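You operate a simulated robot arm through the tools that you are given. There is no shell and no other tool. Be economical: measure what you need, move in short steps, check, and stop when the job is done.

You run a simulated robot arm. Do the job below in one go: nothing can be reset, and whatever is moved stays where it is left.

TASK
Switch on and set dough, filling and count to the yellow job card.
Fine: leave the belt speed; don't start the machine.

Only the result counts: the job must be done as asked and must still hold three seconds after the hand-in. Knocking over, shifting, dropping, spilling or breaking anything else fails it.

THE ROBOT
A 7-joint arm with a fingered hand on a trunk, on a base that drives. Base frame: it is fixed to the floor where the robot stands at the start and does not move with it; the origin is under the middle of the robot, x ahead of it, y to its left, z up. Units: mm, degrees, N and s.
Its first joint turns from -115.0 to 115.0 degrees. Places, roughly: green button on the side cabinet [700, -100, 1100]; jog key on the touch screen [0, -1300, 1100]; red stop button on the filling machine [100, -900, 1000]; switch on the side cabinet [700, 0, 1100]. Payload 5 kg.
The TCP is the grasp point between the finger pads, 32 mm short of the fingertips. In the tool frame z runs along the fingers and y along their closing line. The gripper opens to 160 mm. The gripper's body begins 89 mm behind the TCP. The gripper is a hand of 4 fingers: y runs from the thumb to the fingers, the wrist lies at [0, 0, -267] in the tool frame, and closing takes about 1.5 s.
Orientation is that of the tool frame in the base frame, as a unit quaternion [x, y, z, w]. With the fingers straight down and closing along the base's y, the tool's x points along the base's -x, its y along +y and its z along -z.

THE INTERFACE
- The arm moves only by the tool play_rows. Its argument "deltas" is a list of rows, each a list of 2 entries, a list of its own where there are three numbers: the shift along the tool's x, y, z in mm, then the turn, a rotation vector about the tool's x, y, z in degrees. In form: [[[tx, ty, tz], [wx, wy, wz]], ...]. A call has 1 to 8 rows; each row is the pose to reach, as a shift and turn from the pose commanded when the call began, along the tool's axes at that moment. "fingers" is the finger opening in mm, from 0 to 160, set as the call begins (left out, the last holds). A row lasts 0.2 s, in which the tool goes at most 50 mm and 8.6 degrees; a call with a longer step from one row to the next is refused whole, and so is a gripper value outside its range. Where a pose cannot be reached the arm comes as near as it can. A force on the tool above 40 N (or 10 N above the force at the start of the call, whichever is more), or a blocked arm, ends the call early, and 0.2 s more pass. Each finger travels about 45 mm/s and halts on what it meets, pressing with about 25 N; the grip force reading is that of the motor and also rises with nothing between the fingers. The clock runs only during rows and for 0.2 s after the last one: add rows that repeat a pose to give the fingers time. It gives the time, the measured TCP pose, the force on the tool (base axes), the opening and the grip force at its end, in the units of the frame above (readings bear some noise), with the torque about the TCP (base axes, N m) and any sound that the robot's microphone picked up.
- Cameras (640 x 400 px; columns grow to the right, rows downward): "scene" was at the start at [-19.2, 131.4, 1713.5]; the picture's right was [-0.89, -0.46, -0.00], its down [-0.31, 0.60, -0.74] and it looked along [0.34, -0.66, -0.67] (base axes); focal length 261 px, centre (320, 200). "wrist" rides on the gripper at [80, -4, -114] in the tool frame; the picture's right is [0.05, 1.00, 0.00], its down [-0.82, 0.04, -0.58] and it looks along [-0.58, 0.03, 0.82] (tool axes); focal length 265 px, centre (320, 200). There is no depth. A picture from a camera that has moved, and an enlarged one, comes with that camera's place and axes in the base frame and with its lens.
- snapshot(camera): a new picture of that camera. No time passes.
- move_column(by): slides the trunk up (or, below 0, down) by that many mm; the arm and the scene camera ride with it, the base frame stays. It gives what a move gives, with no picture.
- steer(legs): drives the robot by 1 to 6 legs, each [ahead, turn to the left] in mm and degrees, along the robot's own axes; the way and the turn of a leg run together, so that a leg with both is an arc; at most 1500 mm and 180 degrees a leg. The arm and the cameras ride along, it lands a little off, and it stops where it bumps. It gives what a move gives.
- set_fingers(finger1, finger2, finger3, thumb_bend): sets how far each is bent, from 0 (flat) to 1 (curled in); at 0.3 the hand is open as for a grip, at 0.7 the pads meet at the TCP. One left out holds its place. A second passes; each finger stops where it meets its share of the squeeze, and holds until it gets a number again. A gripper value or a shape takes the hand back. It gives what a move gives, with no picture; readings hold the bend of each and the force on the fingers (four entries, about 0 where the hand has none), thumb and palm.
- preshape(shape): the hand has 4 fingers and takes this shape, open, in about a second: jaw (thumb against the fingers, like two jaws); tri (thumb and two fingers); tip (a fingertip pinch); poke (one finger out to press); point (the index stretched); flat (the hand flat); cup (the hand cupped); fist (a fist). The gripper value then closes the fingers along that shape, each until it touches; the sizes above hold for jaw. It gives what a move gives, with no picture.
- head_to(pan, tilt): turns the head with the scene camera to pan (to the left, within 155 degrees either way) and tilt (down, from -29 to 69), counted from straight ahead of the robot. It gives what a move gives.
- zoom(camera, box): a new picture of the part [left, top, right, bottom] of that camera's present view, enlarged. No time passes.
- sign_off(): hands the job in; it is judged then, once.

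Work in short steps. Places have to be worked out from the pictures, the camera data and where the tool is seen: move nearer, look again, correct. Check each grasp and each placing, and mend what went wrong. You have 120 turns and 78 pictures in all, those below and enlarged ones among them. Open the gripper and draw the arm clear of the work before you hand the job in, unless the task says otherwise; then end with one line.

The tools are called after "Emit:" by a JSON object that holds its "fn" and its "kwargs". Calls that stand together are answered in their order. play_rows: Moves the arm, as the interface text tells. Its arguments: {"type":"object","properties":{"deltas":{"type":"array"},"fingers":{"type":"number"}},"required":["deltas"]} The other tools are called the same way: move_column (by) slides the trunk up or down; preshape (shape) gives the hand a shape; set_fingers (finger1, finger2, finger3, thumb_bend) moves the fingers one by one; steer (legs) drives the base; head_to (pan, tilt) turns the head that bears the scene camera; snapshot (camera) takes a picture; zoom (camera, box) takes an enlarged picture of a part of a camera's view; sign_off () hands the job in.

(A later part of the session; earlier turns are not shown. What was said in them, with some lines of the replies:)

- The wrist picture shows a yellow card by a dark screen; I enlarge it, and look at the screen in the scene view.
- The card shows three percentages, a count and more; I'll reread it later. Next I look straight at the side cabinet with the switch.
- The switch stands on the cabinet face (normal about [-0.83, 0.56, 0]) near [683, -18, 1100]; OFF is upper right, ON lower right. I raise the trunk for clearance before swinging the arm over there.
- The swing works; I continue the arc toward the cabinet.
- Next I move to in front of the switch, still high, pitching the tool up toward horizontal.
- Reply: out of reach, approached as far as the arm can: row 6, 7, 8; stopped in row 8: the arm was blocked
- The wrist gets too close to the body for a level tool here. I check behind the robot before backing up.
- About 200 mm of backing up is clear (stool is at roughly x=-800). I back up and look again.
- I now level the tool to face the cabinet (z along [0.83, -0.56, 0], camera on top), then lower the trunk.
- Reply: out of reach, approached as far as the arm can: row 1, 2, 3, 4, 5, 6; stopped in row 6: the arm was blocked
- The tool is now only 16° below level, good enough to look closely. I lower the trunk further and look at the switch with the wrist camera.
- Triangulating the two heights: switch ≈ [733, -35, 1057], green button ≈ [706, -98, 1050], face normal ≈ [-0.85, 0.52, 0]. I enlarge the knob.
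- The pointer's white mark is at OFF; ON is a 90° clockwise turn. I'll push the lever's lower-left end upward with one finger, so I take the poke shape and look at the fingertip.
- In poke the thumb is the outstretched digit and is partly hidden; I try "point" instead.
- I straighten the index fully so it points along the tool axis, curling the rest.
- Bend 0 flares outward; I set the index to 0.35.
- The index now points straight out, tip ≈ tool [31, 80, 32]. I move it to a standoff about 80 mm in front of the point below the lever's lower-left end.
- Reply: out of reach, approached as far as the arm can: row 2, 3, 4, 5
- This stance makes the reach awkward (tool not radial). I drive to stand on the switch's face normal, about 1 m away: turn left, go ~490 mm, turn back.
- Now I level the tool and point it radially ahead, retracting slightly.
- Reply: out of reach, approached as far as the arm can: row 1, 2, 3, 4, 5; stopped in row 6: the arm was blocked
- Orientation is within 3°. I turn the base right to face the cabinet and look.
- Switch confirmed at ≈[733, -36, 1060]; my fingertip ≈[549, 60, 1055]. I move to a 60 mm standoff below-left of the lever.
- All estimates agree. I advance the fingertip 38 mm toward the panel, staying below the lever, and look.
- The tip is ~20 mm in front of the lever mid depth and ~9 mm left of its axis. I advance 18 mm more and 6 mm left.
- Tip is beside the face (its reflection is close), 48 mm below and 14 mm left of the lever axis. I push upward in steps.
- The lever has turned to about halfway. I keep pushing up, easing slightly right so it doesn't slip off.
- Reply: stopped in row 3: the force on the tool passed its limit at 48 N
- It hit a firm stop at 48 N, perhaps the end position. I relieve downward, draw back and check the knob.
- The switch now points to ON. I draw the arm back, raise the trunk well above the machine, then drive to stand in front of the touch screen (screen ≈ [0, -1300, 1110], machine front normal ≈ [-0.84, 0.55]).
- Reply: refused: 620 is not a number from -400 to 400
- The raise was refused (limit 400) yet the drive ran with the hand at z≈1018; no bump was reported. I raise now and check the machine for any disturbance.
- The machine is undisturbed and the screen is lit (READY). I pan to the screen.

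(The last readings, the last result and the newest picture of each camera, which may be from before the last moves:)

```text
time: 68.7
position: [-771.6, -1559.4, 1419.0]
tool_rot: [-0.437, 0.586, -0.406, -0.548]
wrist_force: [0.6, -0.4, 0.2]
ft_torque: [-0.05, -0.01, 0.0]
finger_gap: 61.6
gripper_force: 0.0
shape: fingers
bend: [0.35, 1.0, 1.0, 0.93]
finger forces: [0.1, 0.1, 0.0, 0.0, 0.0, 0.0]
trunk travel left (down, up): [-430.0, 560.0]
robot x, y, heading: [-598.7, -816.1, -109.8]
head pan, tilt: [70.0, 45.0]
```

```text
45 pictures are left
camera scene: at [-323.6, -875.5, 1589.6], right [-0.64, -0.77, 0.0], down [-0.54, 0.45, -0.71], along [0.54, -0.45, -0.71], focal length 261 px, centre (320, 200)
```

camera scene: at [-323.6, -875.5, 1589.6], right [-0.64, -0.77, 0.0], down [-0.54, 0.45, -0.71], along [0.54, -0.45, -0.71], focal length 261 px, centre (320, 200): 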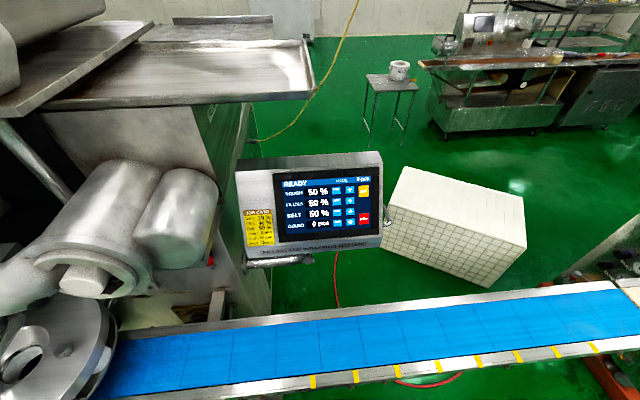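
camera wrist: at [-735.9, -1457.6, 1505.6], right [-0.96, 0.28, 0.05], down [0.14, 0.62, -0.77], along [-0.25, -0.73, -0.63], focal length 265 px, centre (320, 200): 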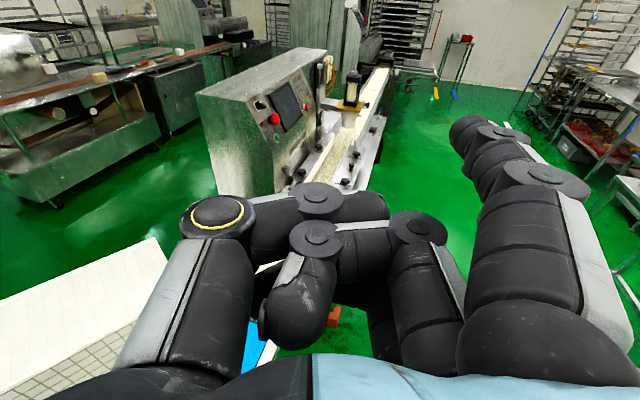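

Emit:
{"fn": "zoom", "kwargs": {"camera": "scene", "box": [265, 160, 393, 250]}}

Emit:
{"fn": "zoom", "kwargs": {"camera": "scene", "box": [236, 200, 284, 255]}}

```text
4.44 times, centred on (329, 205) of scene
camera zoom: at [-323.6, -875.5, 1589.6], right [-0.64, -0.77, 0.0], down [-0.54, 0.45, -0.71], along [0.54, -0.45, -0.71], focal length 1160 px, centre (280, 178)
```

zoom: 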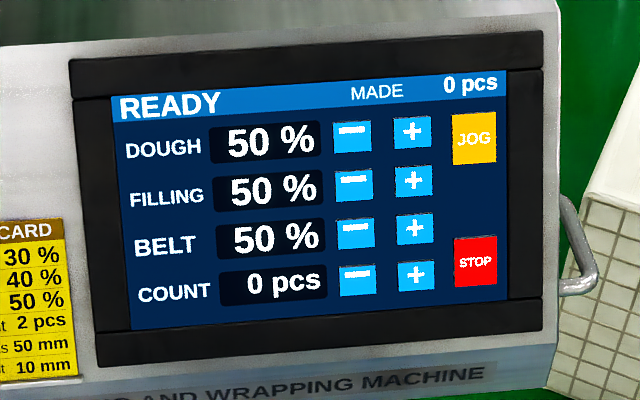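

```text
7.27 times, centred on (260, 228) of scene
camera zoom: at [-323.6, -875.5, 1589.6], right [-0.64, -0.77, 0.0], down [-0.54, 0.45, -0.71], along [0.54, -0.45, -0.71], focal length 1898 px, centre (756, 0)
```

zoom: 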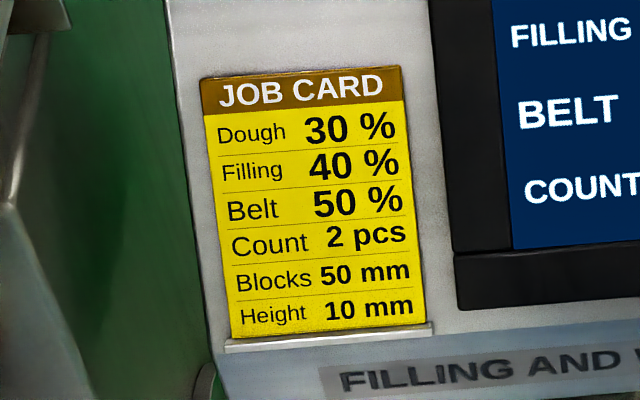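

Card: dough 30 %, filling 40 %, count 2; the panel reads 50/50/50/0. The keypad is ≈[-18, -1201, 1122], bearing -34° from the robot at 700 mm. I raise a bit more and then turn left to face it.

Emit:
{"fn": "move_column", "kwargs": {"by": 150}}

```text
time: 70.4
position: [-771.0, -1559.2, 1567.0]
tool_rot: [-0.436, 0.586, -0.406, -0.548]
wrist_force: [0.4, 0.4, 1.2]
ft_torque: [0.01, 0.0, -0.02]
finger_gap: 61.4
gripper_force: 0.0
shape: fingers
bend: [0.35, 1.0, 1.0, 0.93]
finger forces: [0.0, 0.0, 0.1, 0.1, 0.0, 0.0]
trunk travel left (down, up): [-580.0, 410.0]
robot x, y, heading: [-601.1, -812.7, -109.1]
head pan, tilt: [70.0, 45.0]
```

Turn left 75° to face the screen.

Emit:
{"fn": "steer", "kwargs": {"legs": [[0, 75]]}}

Emit:
{"fn": "play_rows", "kwargs": {"deltas": [[[0, 0, -20], [0, -7.5, 0]], [[0, 0, -40], [0, -15, 0]], [[0, 0, -60], [0, -22.5, 0]], [[0, 0, -80], [0, -30, 0]], [[0, 0, -100], [0, -37.5, 0]], [[0, 0, -120], [0, -45, 0]]]}}

Emit:
{"fn": "snapshot", "kwargs": {"camera": "wrist"}}

```text
time: 74.2
position: [76.4, -1170.4, 1567.6]
tool_rot: [0.704, -0.197, 0.657, 0.185]
wrist_force: [0.0, 0.3, 1.1]
ft_torque: [0.02, -0.03, -0.02]
finger_gap: 61.3
gripper_force: 0.0
shape: fingers
bend: [0.35, 1.0, 1.0, 0.93]
finger forces: [0.0, 0.0, 0.0, 0.0, 0.0, 0.0]
trunk travel left (down, up): [-580.0, 410.0]
robot x, y, heading: [-602.1, -811.7, -34.3]
head pan, tilt: [70.0, 45.0]
```

```text
time: 75.6
position: [-22.8, -1115.5, 1567.7]
tool_rot: [0.904, -0.258, 0.33, 0.083]
wrist_force: [0.4, 0.3, -0.5]
ft_torque: [-0.04, 0.0, 0.01]
finger_gap: 61.7
gripper_force: 0.0
shape: fingers
bend: [0.35, 1.0, 1.0, 0.93]
finger forces: [0.1, 0.0, 0.1, 0.0, 0.1, 0.0]
trunk travel left (down, up): [-580.0, 410.0]
robot x, y, heading: [-601.0, -814.3, -34.5]
head pan, tilt: [70.0, 45.0]
```

```text
42 pictures are left
camera wrist: at [-31.2, -1109.0, 1705.9], right [-0.49, -0.87, 0.01], down [-0.87, 0.48, -0.08], along [0.06, -0.05, -1.0], focal length 265 px, centre (320, 200)
```

wrist: 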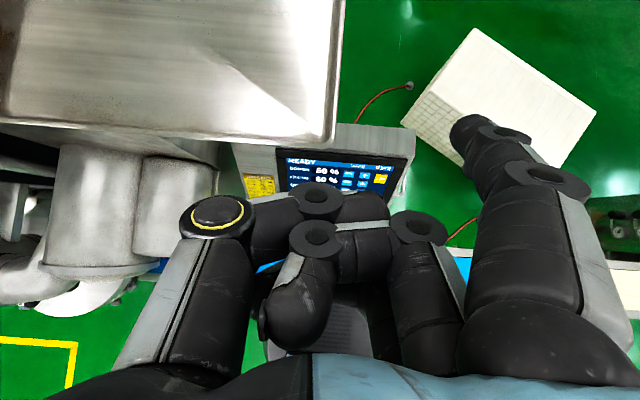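

The tool is pitched 50° down over the screen; the tray corner is at ≈[52, -1166, 1376]. I draw back 120 mm toward the robot, lower 280 mm and look at the screen.

Emit:
{"fn": "play_rows", "kwargs": {"deltas": [[[-30.7, 1, -25.6], [0, 0, 0]], [[-61.5, 2, -51.2], [0, 0, 0]], [[-92.2, 3.1, -76.8], [0, 0, 0]]]}}

Emit:
{"fn": "move_column", "kwargs": {"by": -280}}

Emit:
{"fn": "snapshot", "kwargs": {"camera": "wrist"}}

Emit:
{"fn": "snapshot", "kwargs": {"camera": "scene"}}

```text
time: 76.6
position: [-182.9, -1229.7, 1559.3]
tool_rot: [0.846, -0.411, 0.303, 0.151]
wrist_force: [-0.6, 0.3, 0.5]
ft_torque: [0.04, 0.0, 0.01]
finger_gap: 62.0
gripper_force: 0.0
shape: fingers
bend: [0.35, 1.0, 1.0, 0.93]
finger forces: [0.0, 0.1, 0.0, 0.0, 0.0, 0.0]
out of reach, approached as far as the arm can: row 2, 3
trunk travel left (down, up): [-580.0, 410.0]
robot x, y, heading: [-602.4, -814.9, -34.2]
head pan, tilt: [70.0, 45.0]
stopped in row 3: the arm was blocked; the commanded pose is now the measured one
```

```text
time: 79.5
position: [-167.9, -1242.7, 1248.0]
tool_rot: [0.855, -0.414, 0.277, 0.143]
wrist_force: [-0.4, 0.3, 0.6]
ft_torque: [-0.01, 0.01, -0.02]
finger_gap: 61.2
gripper_force: 0.1
shape: fingers
bend: [0.35, 1.0, 1.0, 0.93]
finger forces: [0.0, 0.0, 0.0, 0.0, 0.1, 0.1]
trunk travel left (down, up): [-300.0, 690.0]
robot x, y, heading: [-601.4, -814.7, -34.1]
head pan, tilt: [70.0, 45.0]
```

```text
41 pictures are left
camera wrist: at [-164.6, -1236.3, 1387.6], right [-0.76, -0.65, 0.04], down [-0.65, 0.76, -0.02], along [-0.02, -0.04, -1.0], focal length 265 px, centre (320, 200)
```

wrist: 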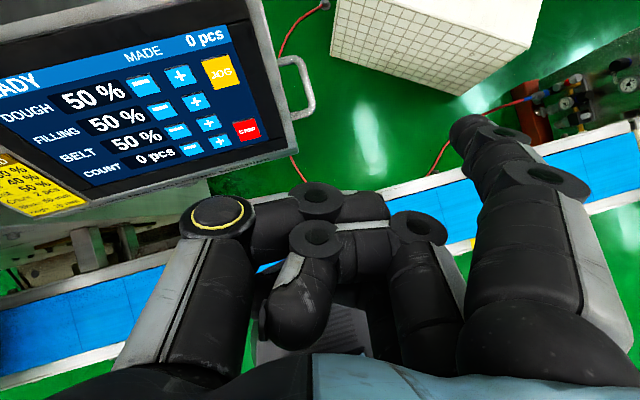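

```text
40 pictures are left
camera scene: at [-466.5, -562.9, 1460.7], right [0.58, -0.81, 0.0], down [-0.57, -0.41, -0.71], along [0.57, 0.41, -0.71], focal length 261 px, centre (320, 200)
```

scene: 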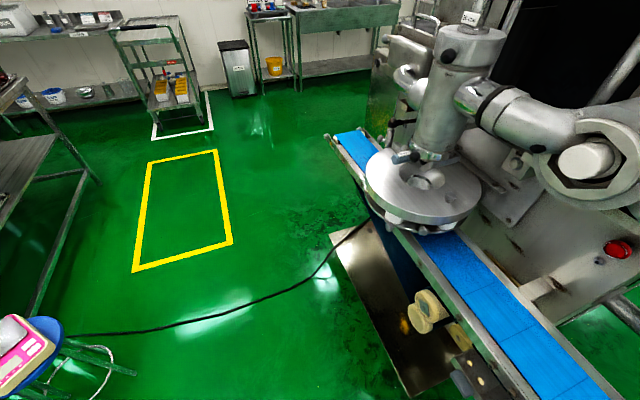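

This gives a fine view. Triangulating with the earlier scene zoom: dough "−" ≈ [28, -1219, 1130], filling "−" ≈ [14, -1210, 1106], count "+" ≈ [-32, -1222, 1058]; screen right [-0.54, -0.84, 0], outward normal [-0.69, 0.44, 0.57]. I'm a little close, so I back up 180 mm.

Emit:
{"fn": "steer", "kwargs": {"legs": [[-180, 0]]}}

```text
time: 80.9
position: [-313.7, -1142.6, 1246.8]
tool_rot: [0.855, -0.414, 0.277, 0.143]
wrist_force: [0.6, -0.2, -0.1]
ft_torque: [0.03, 0.03, -0.02]
finger_gap: 61.7
gripper_force: 0.1
shape: fingers
bend: [0.35, 1.0, 1.0, 0.93]
finger forces: [0.0, 0.0, 0.0, 0.0, 0.0, 0.0]
trunk travel left (down, up): [-300.0, 690.0]
robot x, y, heading: [-745.6, -717.4, -34.4]
head pan, tilt: [70.0, 45.0]
```

I align the tool perpendicular to the screen with the fingertip 100 mm off the dough "−" key.

Emit:
{"fn": "play_rows", "kwargs": {"deltas": [[[9.1, -36.7, 17.9], [2.1, 2.7, -1.8]], [[18.3, -73.3, 35.8], [4.1, 5.4, -3.7]], [[27.4, -110, 53.7], [6.2, 8.1, -5.5]], [[36.6, -146.6, 71.5], [8.2, 10.8, -7.3]], [[45.7, -183.3, 89.4], [10.3, 13.5, -9.1]], [[54.9, -219.9, 107.3], [12.3, 16.2, -11]], [[64, -256.6, 125.2], [14.4, 18.9, -12.8]], [[64, -256.6, 125.2], [14.4, 18.9, -12.8]]]}}

Emit:
{"fn": "snapshot", "kwargs": {"camera": "wrist"}}

```text
time: 82.7
position: [-33.8, -1086.7, 1179.1]
tool_rot: [0.849, -0.251, 0.445, 0.131]
wrist_force: [0.3, 0.1, -0.2]
ft_torque: [-0.03, -0.05, -0.04]
finger_gap: 61.5
gripper_force: 0.0
shape: fingers
bend: [0.35, 1.0, 1.0, 0.93]
finger forces: [0.0, 0.0, 0.1, 0.1, 0.0, 0.1]
trunk travel left (down, up): [-300.0, 690.0]
robot x, y, heading: [-744.4, -713.5, -34.7]
head pan, tilt: [70.0, 45.0]
```

```text
39 pictures are left
camera wrist: at [-71.4, -1057.7, 1309.6], right [-0.52, -0.86, 0.04], down [-0.81, 0.47, -0.34], along [0.27, -0.21, -0.94], focal length 265 px, centre (320, 200)
```

wrist: 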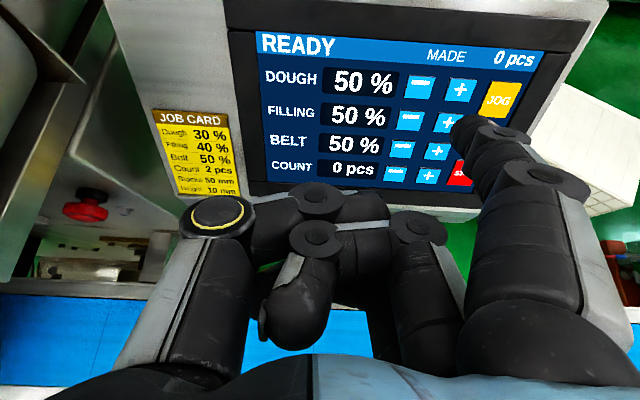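

Well aligned. In tool axes the dough "−" key is ≈[+1, +4, +98] from the fingertip. I advance 70 mm and check.

Emit:
{"fn": "play_rows", "kwargs": {"deltas": [[[0, 4, 35], [0, 0, 0]], [[1, 4, 70], [0, 0, 0]]]}}

Emit:
{"fn": "snapshot", "kwargs": {"camera": "wrist"}}

```text
time: 83.3
position: [13.6, -1120.3, 1140.7]
tool_rot: [0.85, -0.251, 0.444, 0.131]
wrist_force: [0.1, 0.2, 0.6]
ft_torque: [0.02, 0.01, 0.0]
finger_gap: 61.6
gripper_force: 0.1
shape: fingers
bend: [0.35, 1.0, 1.0, 0.93]
finger forces: [0.0, 0.0, 0.1, 0.0, 0.1, 0.1]
trunk travel left (down, up): [-300.0, 690.0]
robot x, y, heading: [-747.3, -715.6, -34.4]
head pan, tilt: [70.0, 45.0]
```

```text
38 pictures are left
camera wrist: at [-24.1, -1090.8, 1272.6], right [-0.52, -0.86, 0.04], down [-0.81, 0.47, -0.34], along [0.27, -0.21, -0.94], focal length 265 px, centre (320, 200)
```

wrist: 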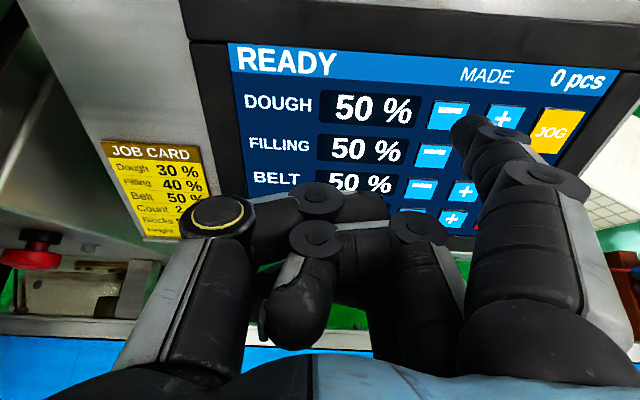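

Remaining ≈26 mm and on target. I press gently in small steps and draw back.

Emit:
{"fn": "play_rows", "kwargs": {"deltas": [[[-1, 0, 16], [0, 0, 0]], [[-1, 0, 21], [0, 0, 0]], [[-1, 0, 25], [0, 0, 0]]]}}

Emit:
{"fn": "snapshot", "kwargs": {"camera": "wrist"}}

```text
time: 84.1
position: [27.2, -1131.5, 1128.2]
tool_rot: [0.849, -0.251, 0.445, 0.131]
wrist_force: [-1.5, 1.5, 0.4]
ft_torque: [-0.14, -0.02, -0.14]
finger_gap: 61.7
gripper_force: 1.1
shape: fingers
bend: [0.35, 1.0, 1.0, 0.93]
finger forces: [2.4, 0.1, 0.1, 0.1, 0.0, 0.0]
trunk travel left (down, up): [-300.0, 690.0]
robot x, y, heading: [-749.4, -713.1, -34.3]
head pan, tilt: [70.0, 45.0]
heard: click
```

```text
37 pictures are left
camera wrist: at [-10.5, -1102.5, 1257.8], right [-0.52, -0.85, 0.04], down [-0.81, 0.47, -0.34], along [0.27, -0.21, -0.94], focal length 265 px, centre (320, 200)
```

wrist: 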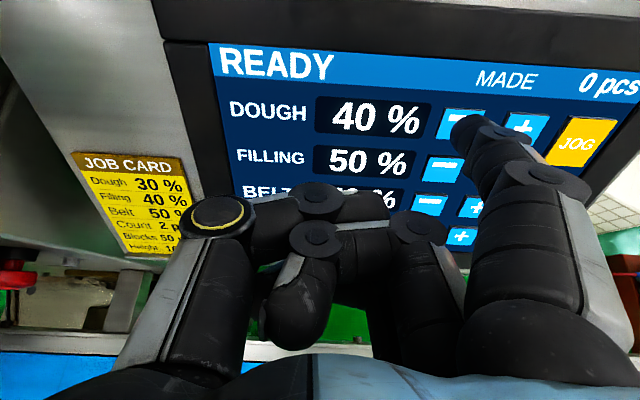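

Click, dough is 40 %: each press is 10 %. I release, press once more and release.

Emit:
{"fn": "play_rows", "kwargs": {"deltas": [[[1, -2, -15], [0, 0, 0]], [[1, -2, -15], [0, 0, 0]], [[1, -2, -4], [0, 0, 0]], [[1, -2, 0], [0, 0, 0]], [[1, -2, -15], [0, 0, 0]]]}}

Emit:
{"fn": "snapshot", "kwargs": {"camera": "wrist"}}

```text
time: 85.3
position: [17.1, -1123.3, 1136.4]
tool_rot: [0.85, -0.251, 0.445, 0.13]
wrist_force: [0.8, -0.2, -0.4]
ft_torque: [0.01, 0.02, -0.02]
finger_gap: 62.0
gripper_force: 0.0
shape: fingers
bend: [0.35, 1.0, 1.0, 0.93]
finger forces: [0.0, 0.0, 0.0, 0.2, 0.0, 0.0]
trunk travel left (down, up): [-300.0, 690.0]
robot x, y, heading: [-749.0, -710.4, -34.3]
head pan, tilt: [70.0, 45.0]
heard: click
```

```text
36 pictures are left
camera wrist: at [-19.9, -1094.6, 1267.7], right [-0.52, -0.85, 0.04], down [-0.81, 0.48, -0.34], along [0.27, -0.21, -0.94], focal length 265 px, centre (320, 200)
```

wrist: 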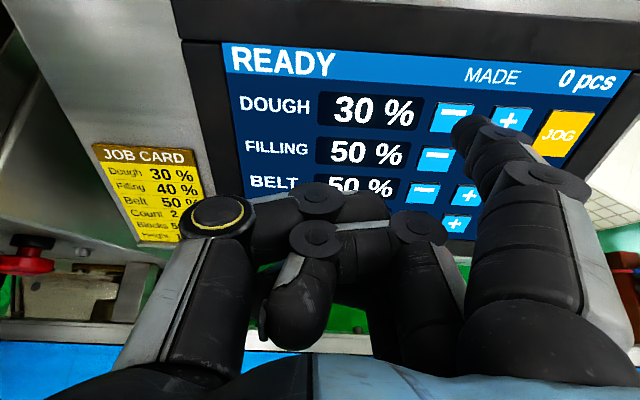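

Dough is 30 %. Now I shift 28.5 mm down the screen to filling "−" and check before pressing.

Emit:
{"fn": "play_rows", "kwargs": {"deltas": [[[-14, 0, -8], [0, 0, 0]], [[-28.5, -1, -8], [0, 0, 0]], [[-28.5, -1, 0], [0, 0, 0]]]}}

Emit:
{"fn": "snapshot", "kwargs": {"camera": "wrist"}}

```text
time: 86.1
position: [4.9, -1111.9, 1113.4]
tool_rot: [0.849, -0.252, 0.445, 0.131]
wrist_force: [-0.1, 0.6, 0.5]
ft_torque: [-0.05, -0.03, -0.04]
finger_gap: 62.1
gripper_force: 0.1
shape: fingers
bend: [0.35, 1.0, 1.0, 0.93]
finger forces: [0.0, 0.1, 0.1, 0.0, 0.0, 0.1]
trunk travel left (down, up): [-300.0, 690.0]
robot x, y, heading: [-740.7, -716.2, -34.4]
head pan, tilt: [70.0, 45.0]
```

```text
35 pictures are left
camera wrist: at [-32.3, -1083.0, 1243.8], right [-0.52, -0.85, 0.04], down [-0.81, 0.47, -0.34], along [0.27, -0.21, -0.94], focal length 265 px, centre (320, 200)
```

wrist: 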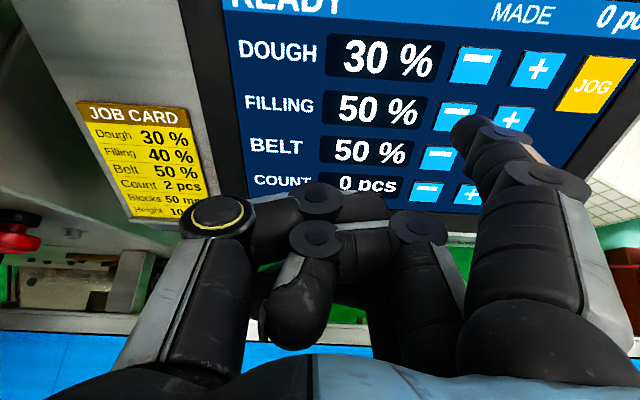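

Filling "−" sits in the same place relative to the finger. One press and release.

Emit:
{"fn": "play_rows", "kwargs": {"deltas": [[[0, 0, 10], [0, 0, 0]], [[0, 0, 15], [0, 0, 0]], [[0, 0, 0], [0, 0, 0]]]}}

Emit:
{"fn": "snapshot", "kwargs": {"camera": "wrist"}}

```text
time: 86.9
position: [4.2, -1111.3, 1112.9]
tool_rot: [0.849, -0.251, 0.445, 0.131]
wrist_force: [1.4, -0.5, -0.4]
ft_torque: [0.02, -0.03, 0.02]
finger_gap: 62.1
gripper_force: 0.0
shape: fingers
bend: [0.35, 1.0, 1.0, 0.93]
finger forces: [0.0, 0.0, 0.1, 0.0, 0.0, 0.0]
trunk travel left (down, up): [-300.0, 690.0]
robot x, y, heading: [-747.5, -713.7, -34.6]
head pan, tilt: [70.0, 45.0]
```

```text
34 pictures are left
camera wrist: at [-33.1, -1083.5, 1244.5], right [-0.52, -0.85, 0.04], down [-0.81, 0.47, -0.34], along [0.27, -0.21, -0.94], focal length 265 px, centre (320, 200)
```

wrist: 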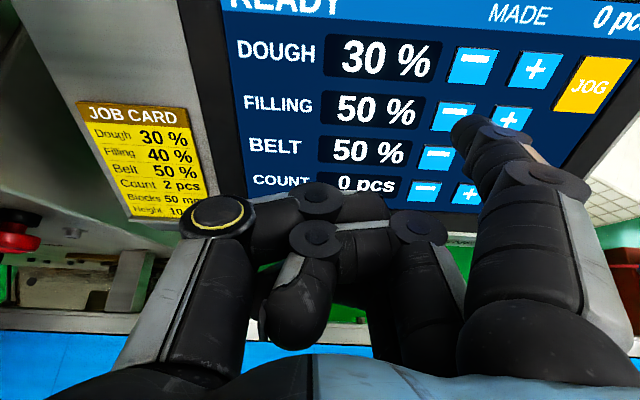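

No click yet; I press 4 mm deeper.

Emit:
{"fn": "play_rows", "kwargs": {"deltas": [[[0, 0, 13], [0, 0, 0]], [[0, 0, 19], [0, 0, 0]], [[0, 0, 19], [0, 0, 0]], [[0, 0, 0], [0, 0, 0]]]}}

Emit:
{"fn": "snapshot", "kwargs": {"camera": "wrist"}}

```text
time: 87.9
position: [2.6, -1113.1, 1112.8]
tool_rot: [0.85, -0.25, 0.444, 0.13]
wrist_force: [0.3, -0.7, -0.6]
ft_torque: [-0.02, -0.01, 0.01]
finger_gap: 61.5
gripper_force: 0.0
shape: fingers
bend: [0.35, 1.0, 1.0, 0.93]
finger forces: [0.1, 0.1, 0.0, 0.0, 0.1, 0.1]
trunk travel left (down, up): [-300.0, 690.0]
robot x, y, heading: [-741.5, -714.0, -34.4]
head pan, tilt: [70.0, 45.0]
heard: click
```

```text
33 pictures are left
camera wrist: at [-34.1, -1084.6, 1243.4], right [-0.52, -0.86, 0.04], down [-0.81, 0.47, -0.34], along [0.27, -0.21, -0.94], focal length 265 px, centre (320, 200)
```

wrist: 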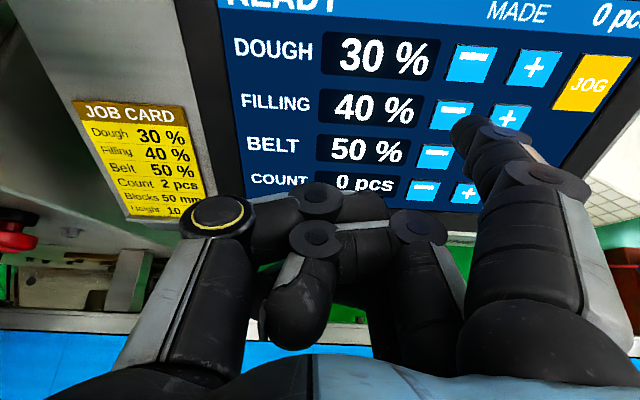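

Filling is 40 %. Next I go to count "+": draw back, 57 mm down and 35 mm right, then check.

Emit:
{"fn": "play_rows", "kwargs": {"deltas": [[[0, 0, -15], [0, 0, 0]], [[-28, 17, -15], [0, 0, 0]], [[-57, 35, -15], [0, 0, 0]], [[-57, 35, 3], [0, 0, 0]]]}}

Emit:
{"fn": "snapshot", "kwargs": {"camera": "wrist"}}

```text
time: 88.9
position: [-38.6, -1126.0, 1061.9]
tool_rot: [0.85, -0.25, 0.446, 0.13]
wrist_force: [-0.4, 0.4, -0.3]
ft_torque: [0.01, -0.01, 0.03]
finger_gap: 61.4
gripper_force: 0.1
shape: fingers
bend: [0.35, 1.0, 1.0, 0.93]
finger forces: [0.0, 0.1, 0.0, 0.0, 0.1, 0.0]
trunk travel left (down, up): [-300.0, 690.0]
robot x, y, heading: [-745.2, -719.5, -34.7]
head pan, tilt: [70.0, 45.0]
```

```text
32 pictures are left
camera wrist: at [-76.9, -1097.7, 1192.8], right [-0.52, -0.86, 0.04], down [-0.81, 0.47, -0.34], along [0.27, -0.21, -0.94], focal length 265 px, centre (320, 200)
```

wrist: 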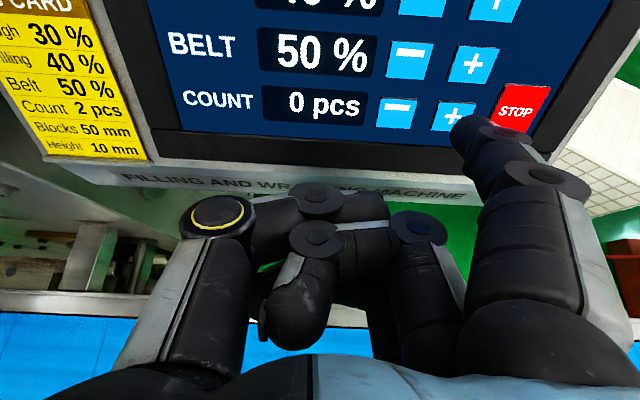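

Count "+" is at the same spot under the finger. One press and release.

Emit:
{"fn": "play_rows", "kwargs": {"deltas": [[[0, 0, 13], [0, 0, 0]], [[0, 0, 19], [0, 0, 0]], [[0, 0, 19], [0, 0, 0]], [[0, 0, 0], [0, 0, 0]]]}}

Emit:
{"fn": "snapshot", "kwargs": {"camera": "wrist"}}

```text
time: 89.9
position: [-38.7, -1127.3, 1064.4]
tool_rot: [0.85, -0.25, 0.445, 0.13]
wrist_force: [-0.4, -0.4, -1.3]
ft_torque: [-0.02, 0.01, 0.02]
finger_gap: 62.2
gripper_force: 0.1
shape: fingers
bend: [0.35, 1.0, 1.0, 0.93]
finger forces: [0.0, 0.0, 0.0, 0.0, 0.1, 0.0]
trunk travel left (down, up): [-300.0, 690.0]
robot x, y, heading: [-747.7, -713.2, -34.6]
head pan, tilt: [70.0, 45.0]
heard: click
```

```text
31 pictures are left
camera wrist: at [-76.6, -1098.5, 1194.3], right [-0.52, -0.86, 0.04], down [-0.81, 0.47, -0.34], along [0.27, -0.21, -0.94], focal length 265 px, centre (320, 200)
```

wrist: 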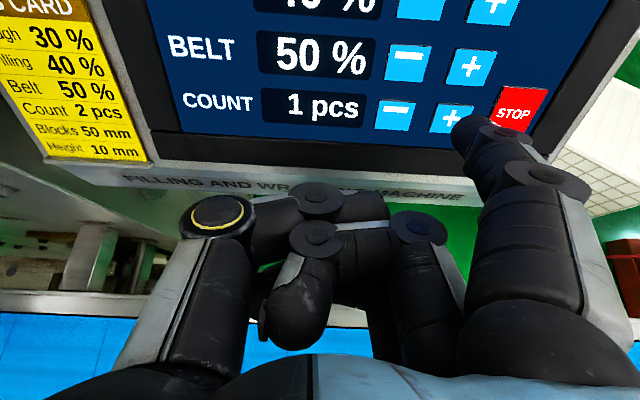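

Count is 1; one more identical press.

Emit:
{"fn": "play_rows", "kwargs": {"deltas": [[[0, 0, 13], [0, 0, 0]], [[0, 0, 19], [0, 0, 0]], [[0, 0, 19], [0, 0, 0]], [[0, 0, 0], [0, 0, 0]]]}}

Emit:
{"fn": "snapshot", "kwargs": {"camera": "wrist"}}

```text
time: 90.9
position: [-39.7, -1125.3, 1064.8]
tool_rot: [0.85, -0.25, 0.444, 0.13]
wrist_force: [0.1, -0.3, 0.1]
ft_torque: [0.02, 0.03, -0.02]
finger_gap: 61.8
gripper_force: 0.1
shape: fingers
bend: [0.35, 1.0, 1.0, 0.93]
finger forces: [0.1, 0.0, 0.1, 0.1, 0.0, 0.1]
trunk travel left (down, up): [-300.0, 690.0]
robot x, y, heading: [-746.0, -707.7, -34.4]
head pan, tilt: [70.0, 45.0]
heard: click
```

```text
30 pictures are left
camera wrist: at [-75.9, -1098.0, 1193.9], right [-0.52, -0.85, 0.04], down [-0.81, 0.47, -0.34], along [0.27, -0.21, -0.94], focal length 265 px, centre (320, 200)
```

wrist: 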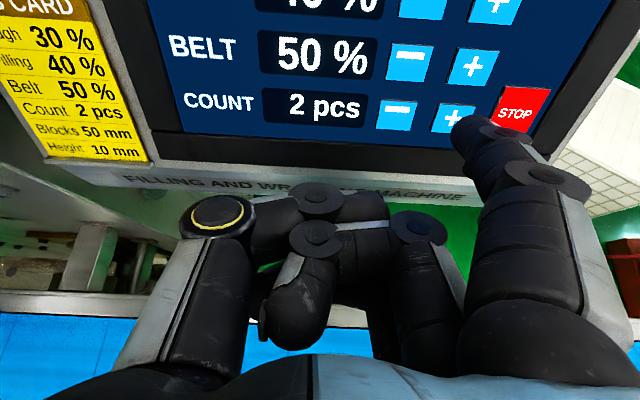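

Count is 2. I draw the hand back along its axis, back the base off a little, open the hand, and check the whole screen.

Emit:
{"fn": "play_rows", "kwargs": {"deltas": [[[0, 0, -40], [0, 0, 0]], [[0, 0, -80], [0, 0, 0]], [[10, 0, -110], [0, 0, 0]]]}}

Emit:
{"fn": "steer", "kwargs": {"legs": [[-200, 0]]}}

Emit:
{"fn": "preshape", "kwargs": {"shape": "jaw"}}

Emit:
{"fn": "snapshot", "kwargs": {"camera": "wrist"}}

```text
time: 91.9
position: [-247.2, -1268.4, 1082.5]
tool_rot: [0.809, -0.399, 0.383, 0.197]
wrist_force: [0.8, 1.0, 1.1]
ft_torque: [-0.08, 0.08, -0.07]
finger_gap: 62.2
gripper_force: 0.1
shape: fingers
bend: [0.35, 1.0, 1.0, 0.93]
finger forces: [0.0, 0.0, 0.1, 0.0, 0.0, 0.0]
out of reach, approached as far as the arm can: row 3
trunk travel left (down, up): [-300.0, 690.0]
robot x, y, heading: [-744.7, -717.4, -34.2]
head pan, tilt: [70.0, 45.0]
stopped in row 3: the arm was blocked; the commanded pose is now the measured one
```

```text
time: 93.6
position: [-419.7, -1152.4, 1082.8]
tool_rot: [0.809, -0.4, 0.383, 0.197]
wrist_force: [0.0, 0.4, -0.3]
ft_torque: [0.0, -0.03, 0.05]
finger_gap: 62.2
gripper_force: 0.0
shape: fingers
bend: [0.35, 1.0, 1.0, 0.93]
finger forces: [0.1, 0.0, 0.0, 0.0, 0.0, 0.1]
trunk travel left (down, up): [-300.0, 690.0]
robot x, y, heading: [-914.3, -597.8, -34.5]
head pan, tilt: [70.0, 45.0]
```

```text
time: 94.5
position: [-418.4, -1151.5, 1083.6]
tool_rot: [0.81, -0.399, 0.382, 0.196]
wrist_force: [0.7, -0.1, 0.1]
ft_torque: [0.0, 0.0, 0.0]
finger_gap: 159.9
gripper_force: 0.0
shape: jaw
bend: [0.3, 0.3, 0.3, 0.3]
finger forces: [0.0, 0.1, 0.1, 0.0, 0.0, 0.1]
trunk travel left (down, up): [-300.0, 690.0]
robot x, y, heading: [-915.2, -598.6, -34.3]
head pan, tilt: [70.0, 45.0]
```

```text
29 pictures are left
camera wrist: at [-436.3, -1118.4, 1216.9], right [-0.78, -0.63, 0.05], down [-0.62, 0.74, -0.27], along [0.13, -0.24, -0.96], focal length 265 px, centre (320, 200)
```

wrist: 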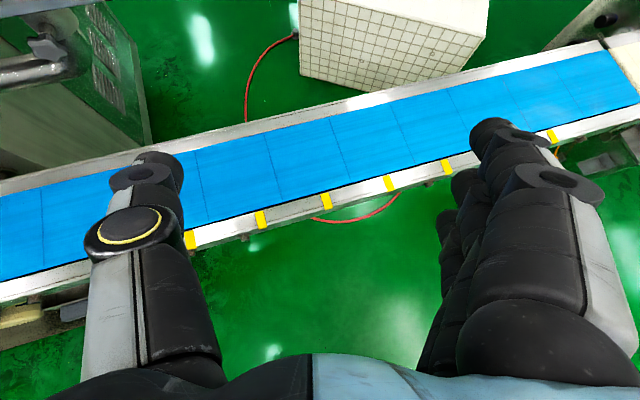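

The hand is clear. I turn the head to verify the screen.

Emit:
{"fn": "head_to", "kwargs": {"pan": 5, "tilt": 30}}

Emit:
{"fn": "snapshot", "kwargs": {"camera": "scene"}}

```text
time: 95.8
position: [-418.1, -1151.9, 1082.7]
tool_rot: [0.809, -0.4, 0.383, 0.197]
wrist_force: [0.6, 0.1, 0.0]
ft_torque: [-0.01, -0.02, 0.0]
finger_gap: 159.6
gripper_force: 0.0
shape: jaw
bend: [0.3, 0.3, 0.3, 0.3]
finger forces: [0.0, 0.0, 0.0, 0.0, 0.0, 0.0]
trunk travel left (down, up): [-300.0, 690.0]
robot x, y, heading: [-916.1, -599.1, -34.5]
head pan, tilt: [5.0, 30.0]
```

```text
28 pictures are left
camera scene: at [-769.3, -438.2, 1482.1], right [-0.49, -0.87, 0.0], down [-0.44, 0.24, -0.87], along [0.76, -0.42, -0.5], focal length 261 px, centre (320, 200)
```

scene: 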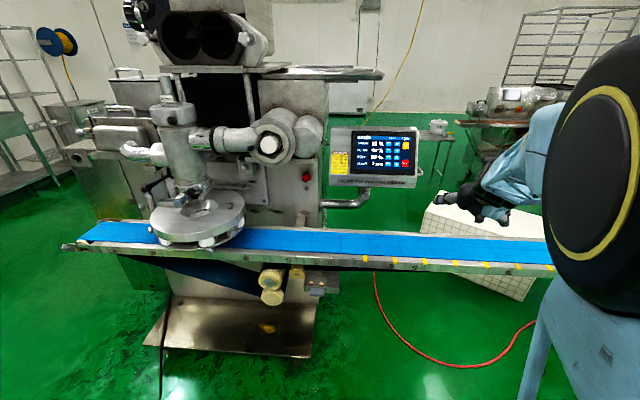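

Emit:
{"fn": "zoom", "kwargs": {"camera": "scene", "box": [325, 120, 421, 190]}}

```text
5.71 times, centred on (373, 155) of scene
camera zoom: at [-769.3, -438.2, 1482.1], right [-0.49, -0.87, 0.0], down [-0.44, 0.24, -0.87], along [0.76, -0.42, -0.5], focal length 1491 px, centre (17, 457)
```

zoom: 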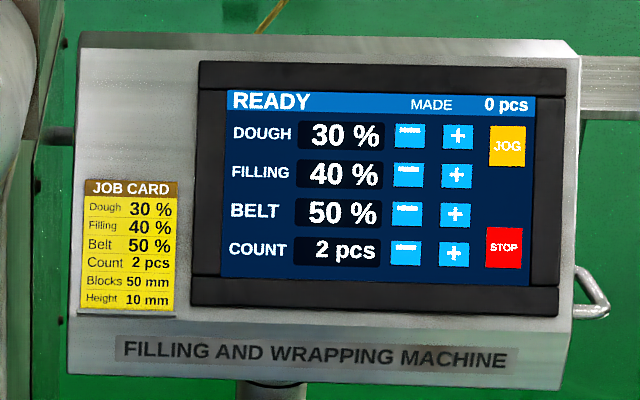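

The panel shows READY with dough 30 %, filling 40 %, belt 50 % and count 2, and nothing has been made. The hand is open and clear, so I hand the job in.

Emit:
{"fn": "sign_off", "kwargs": {}}

```text
The job is handed in.
```

The machine is switched on and set to the yellow card: dough 30 %, filling 40 % and count 2 pcs, with the belt left at 50 %. It was not started, and the panel shows READY with 0 pcs made.
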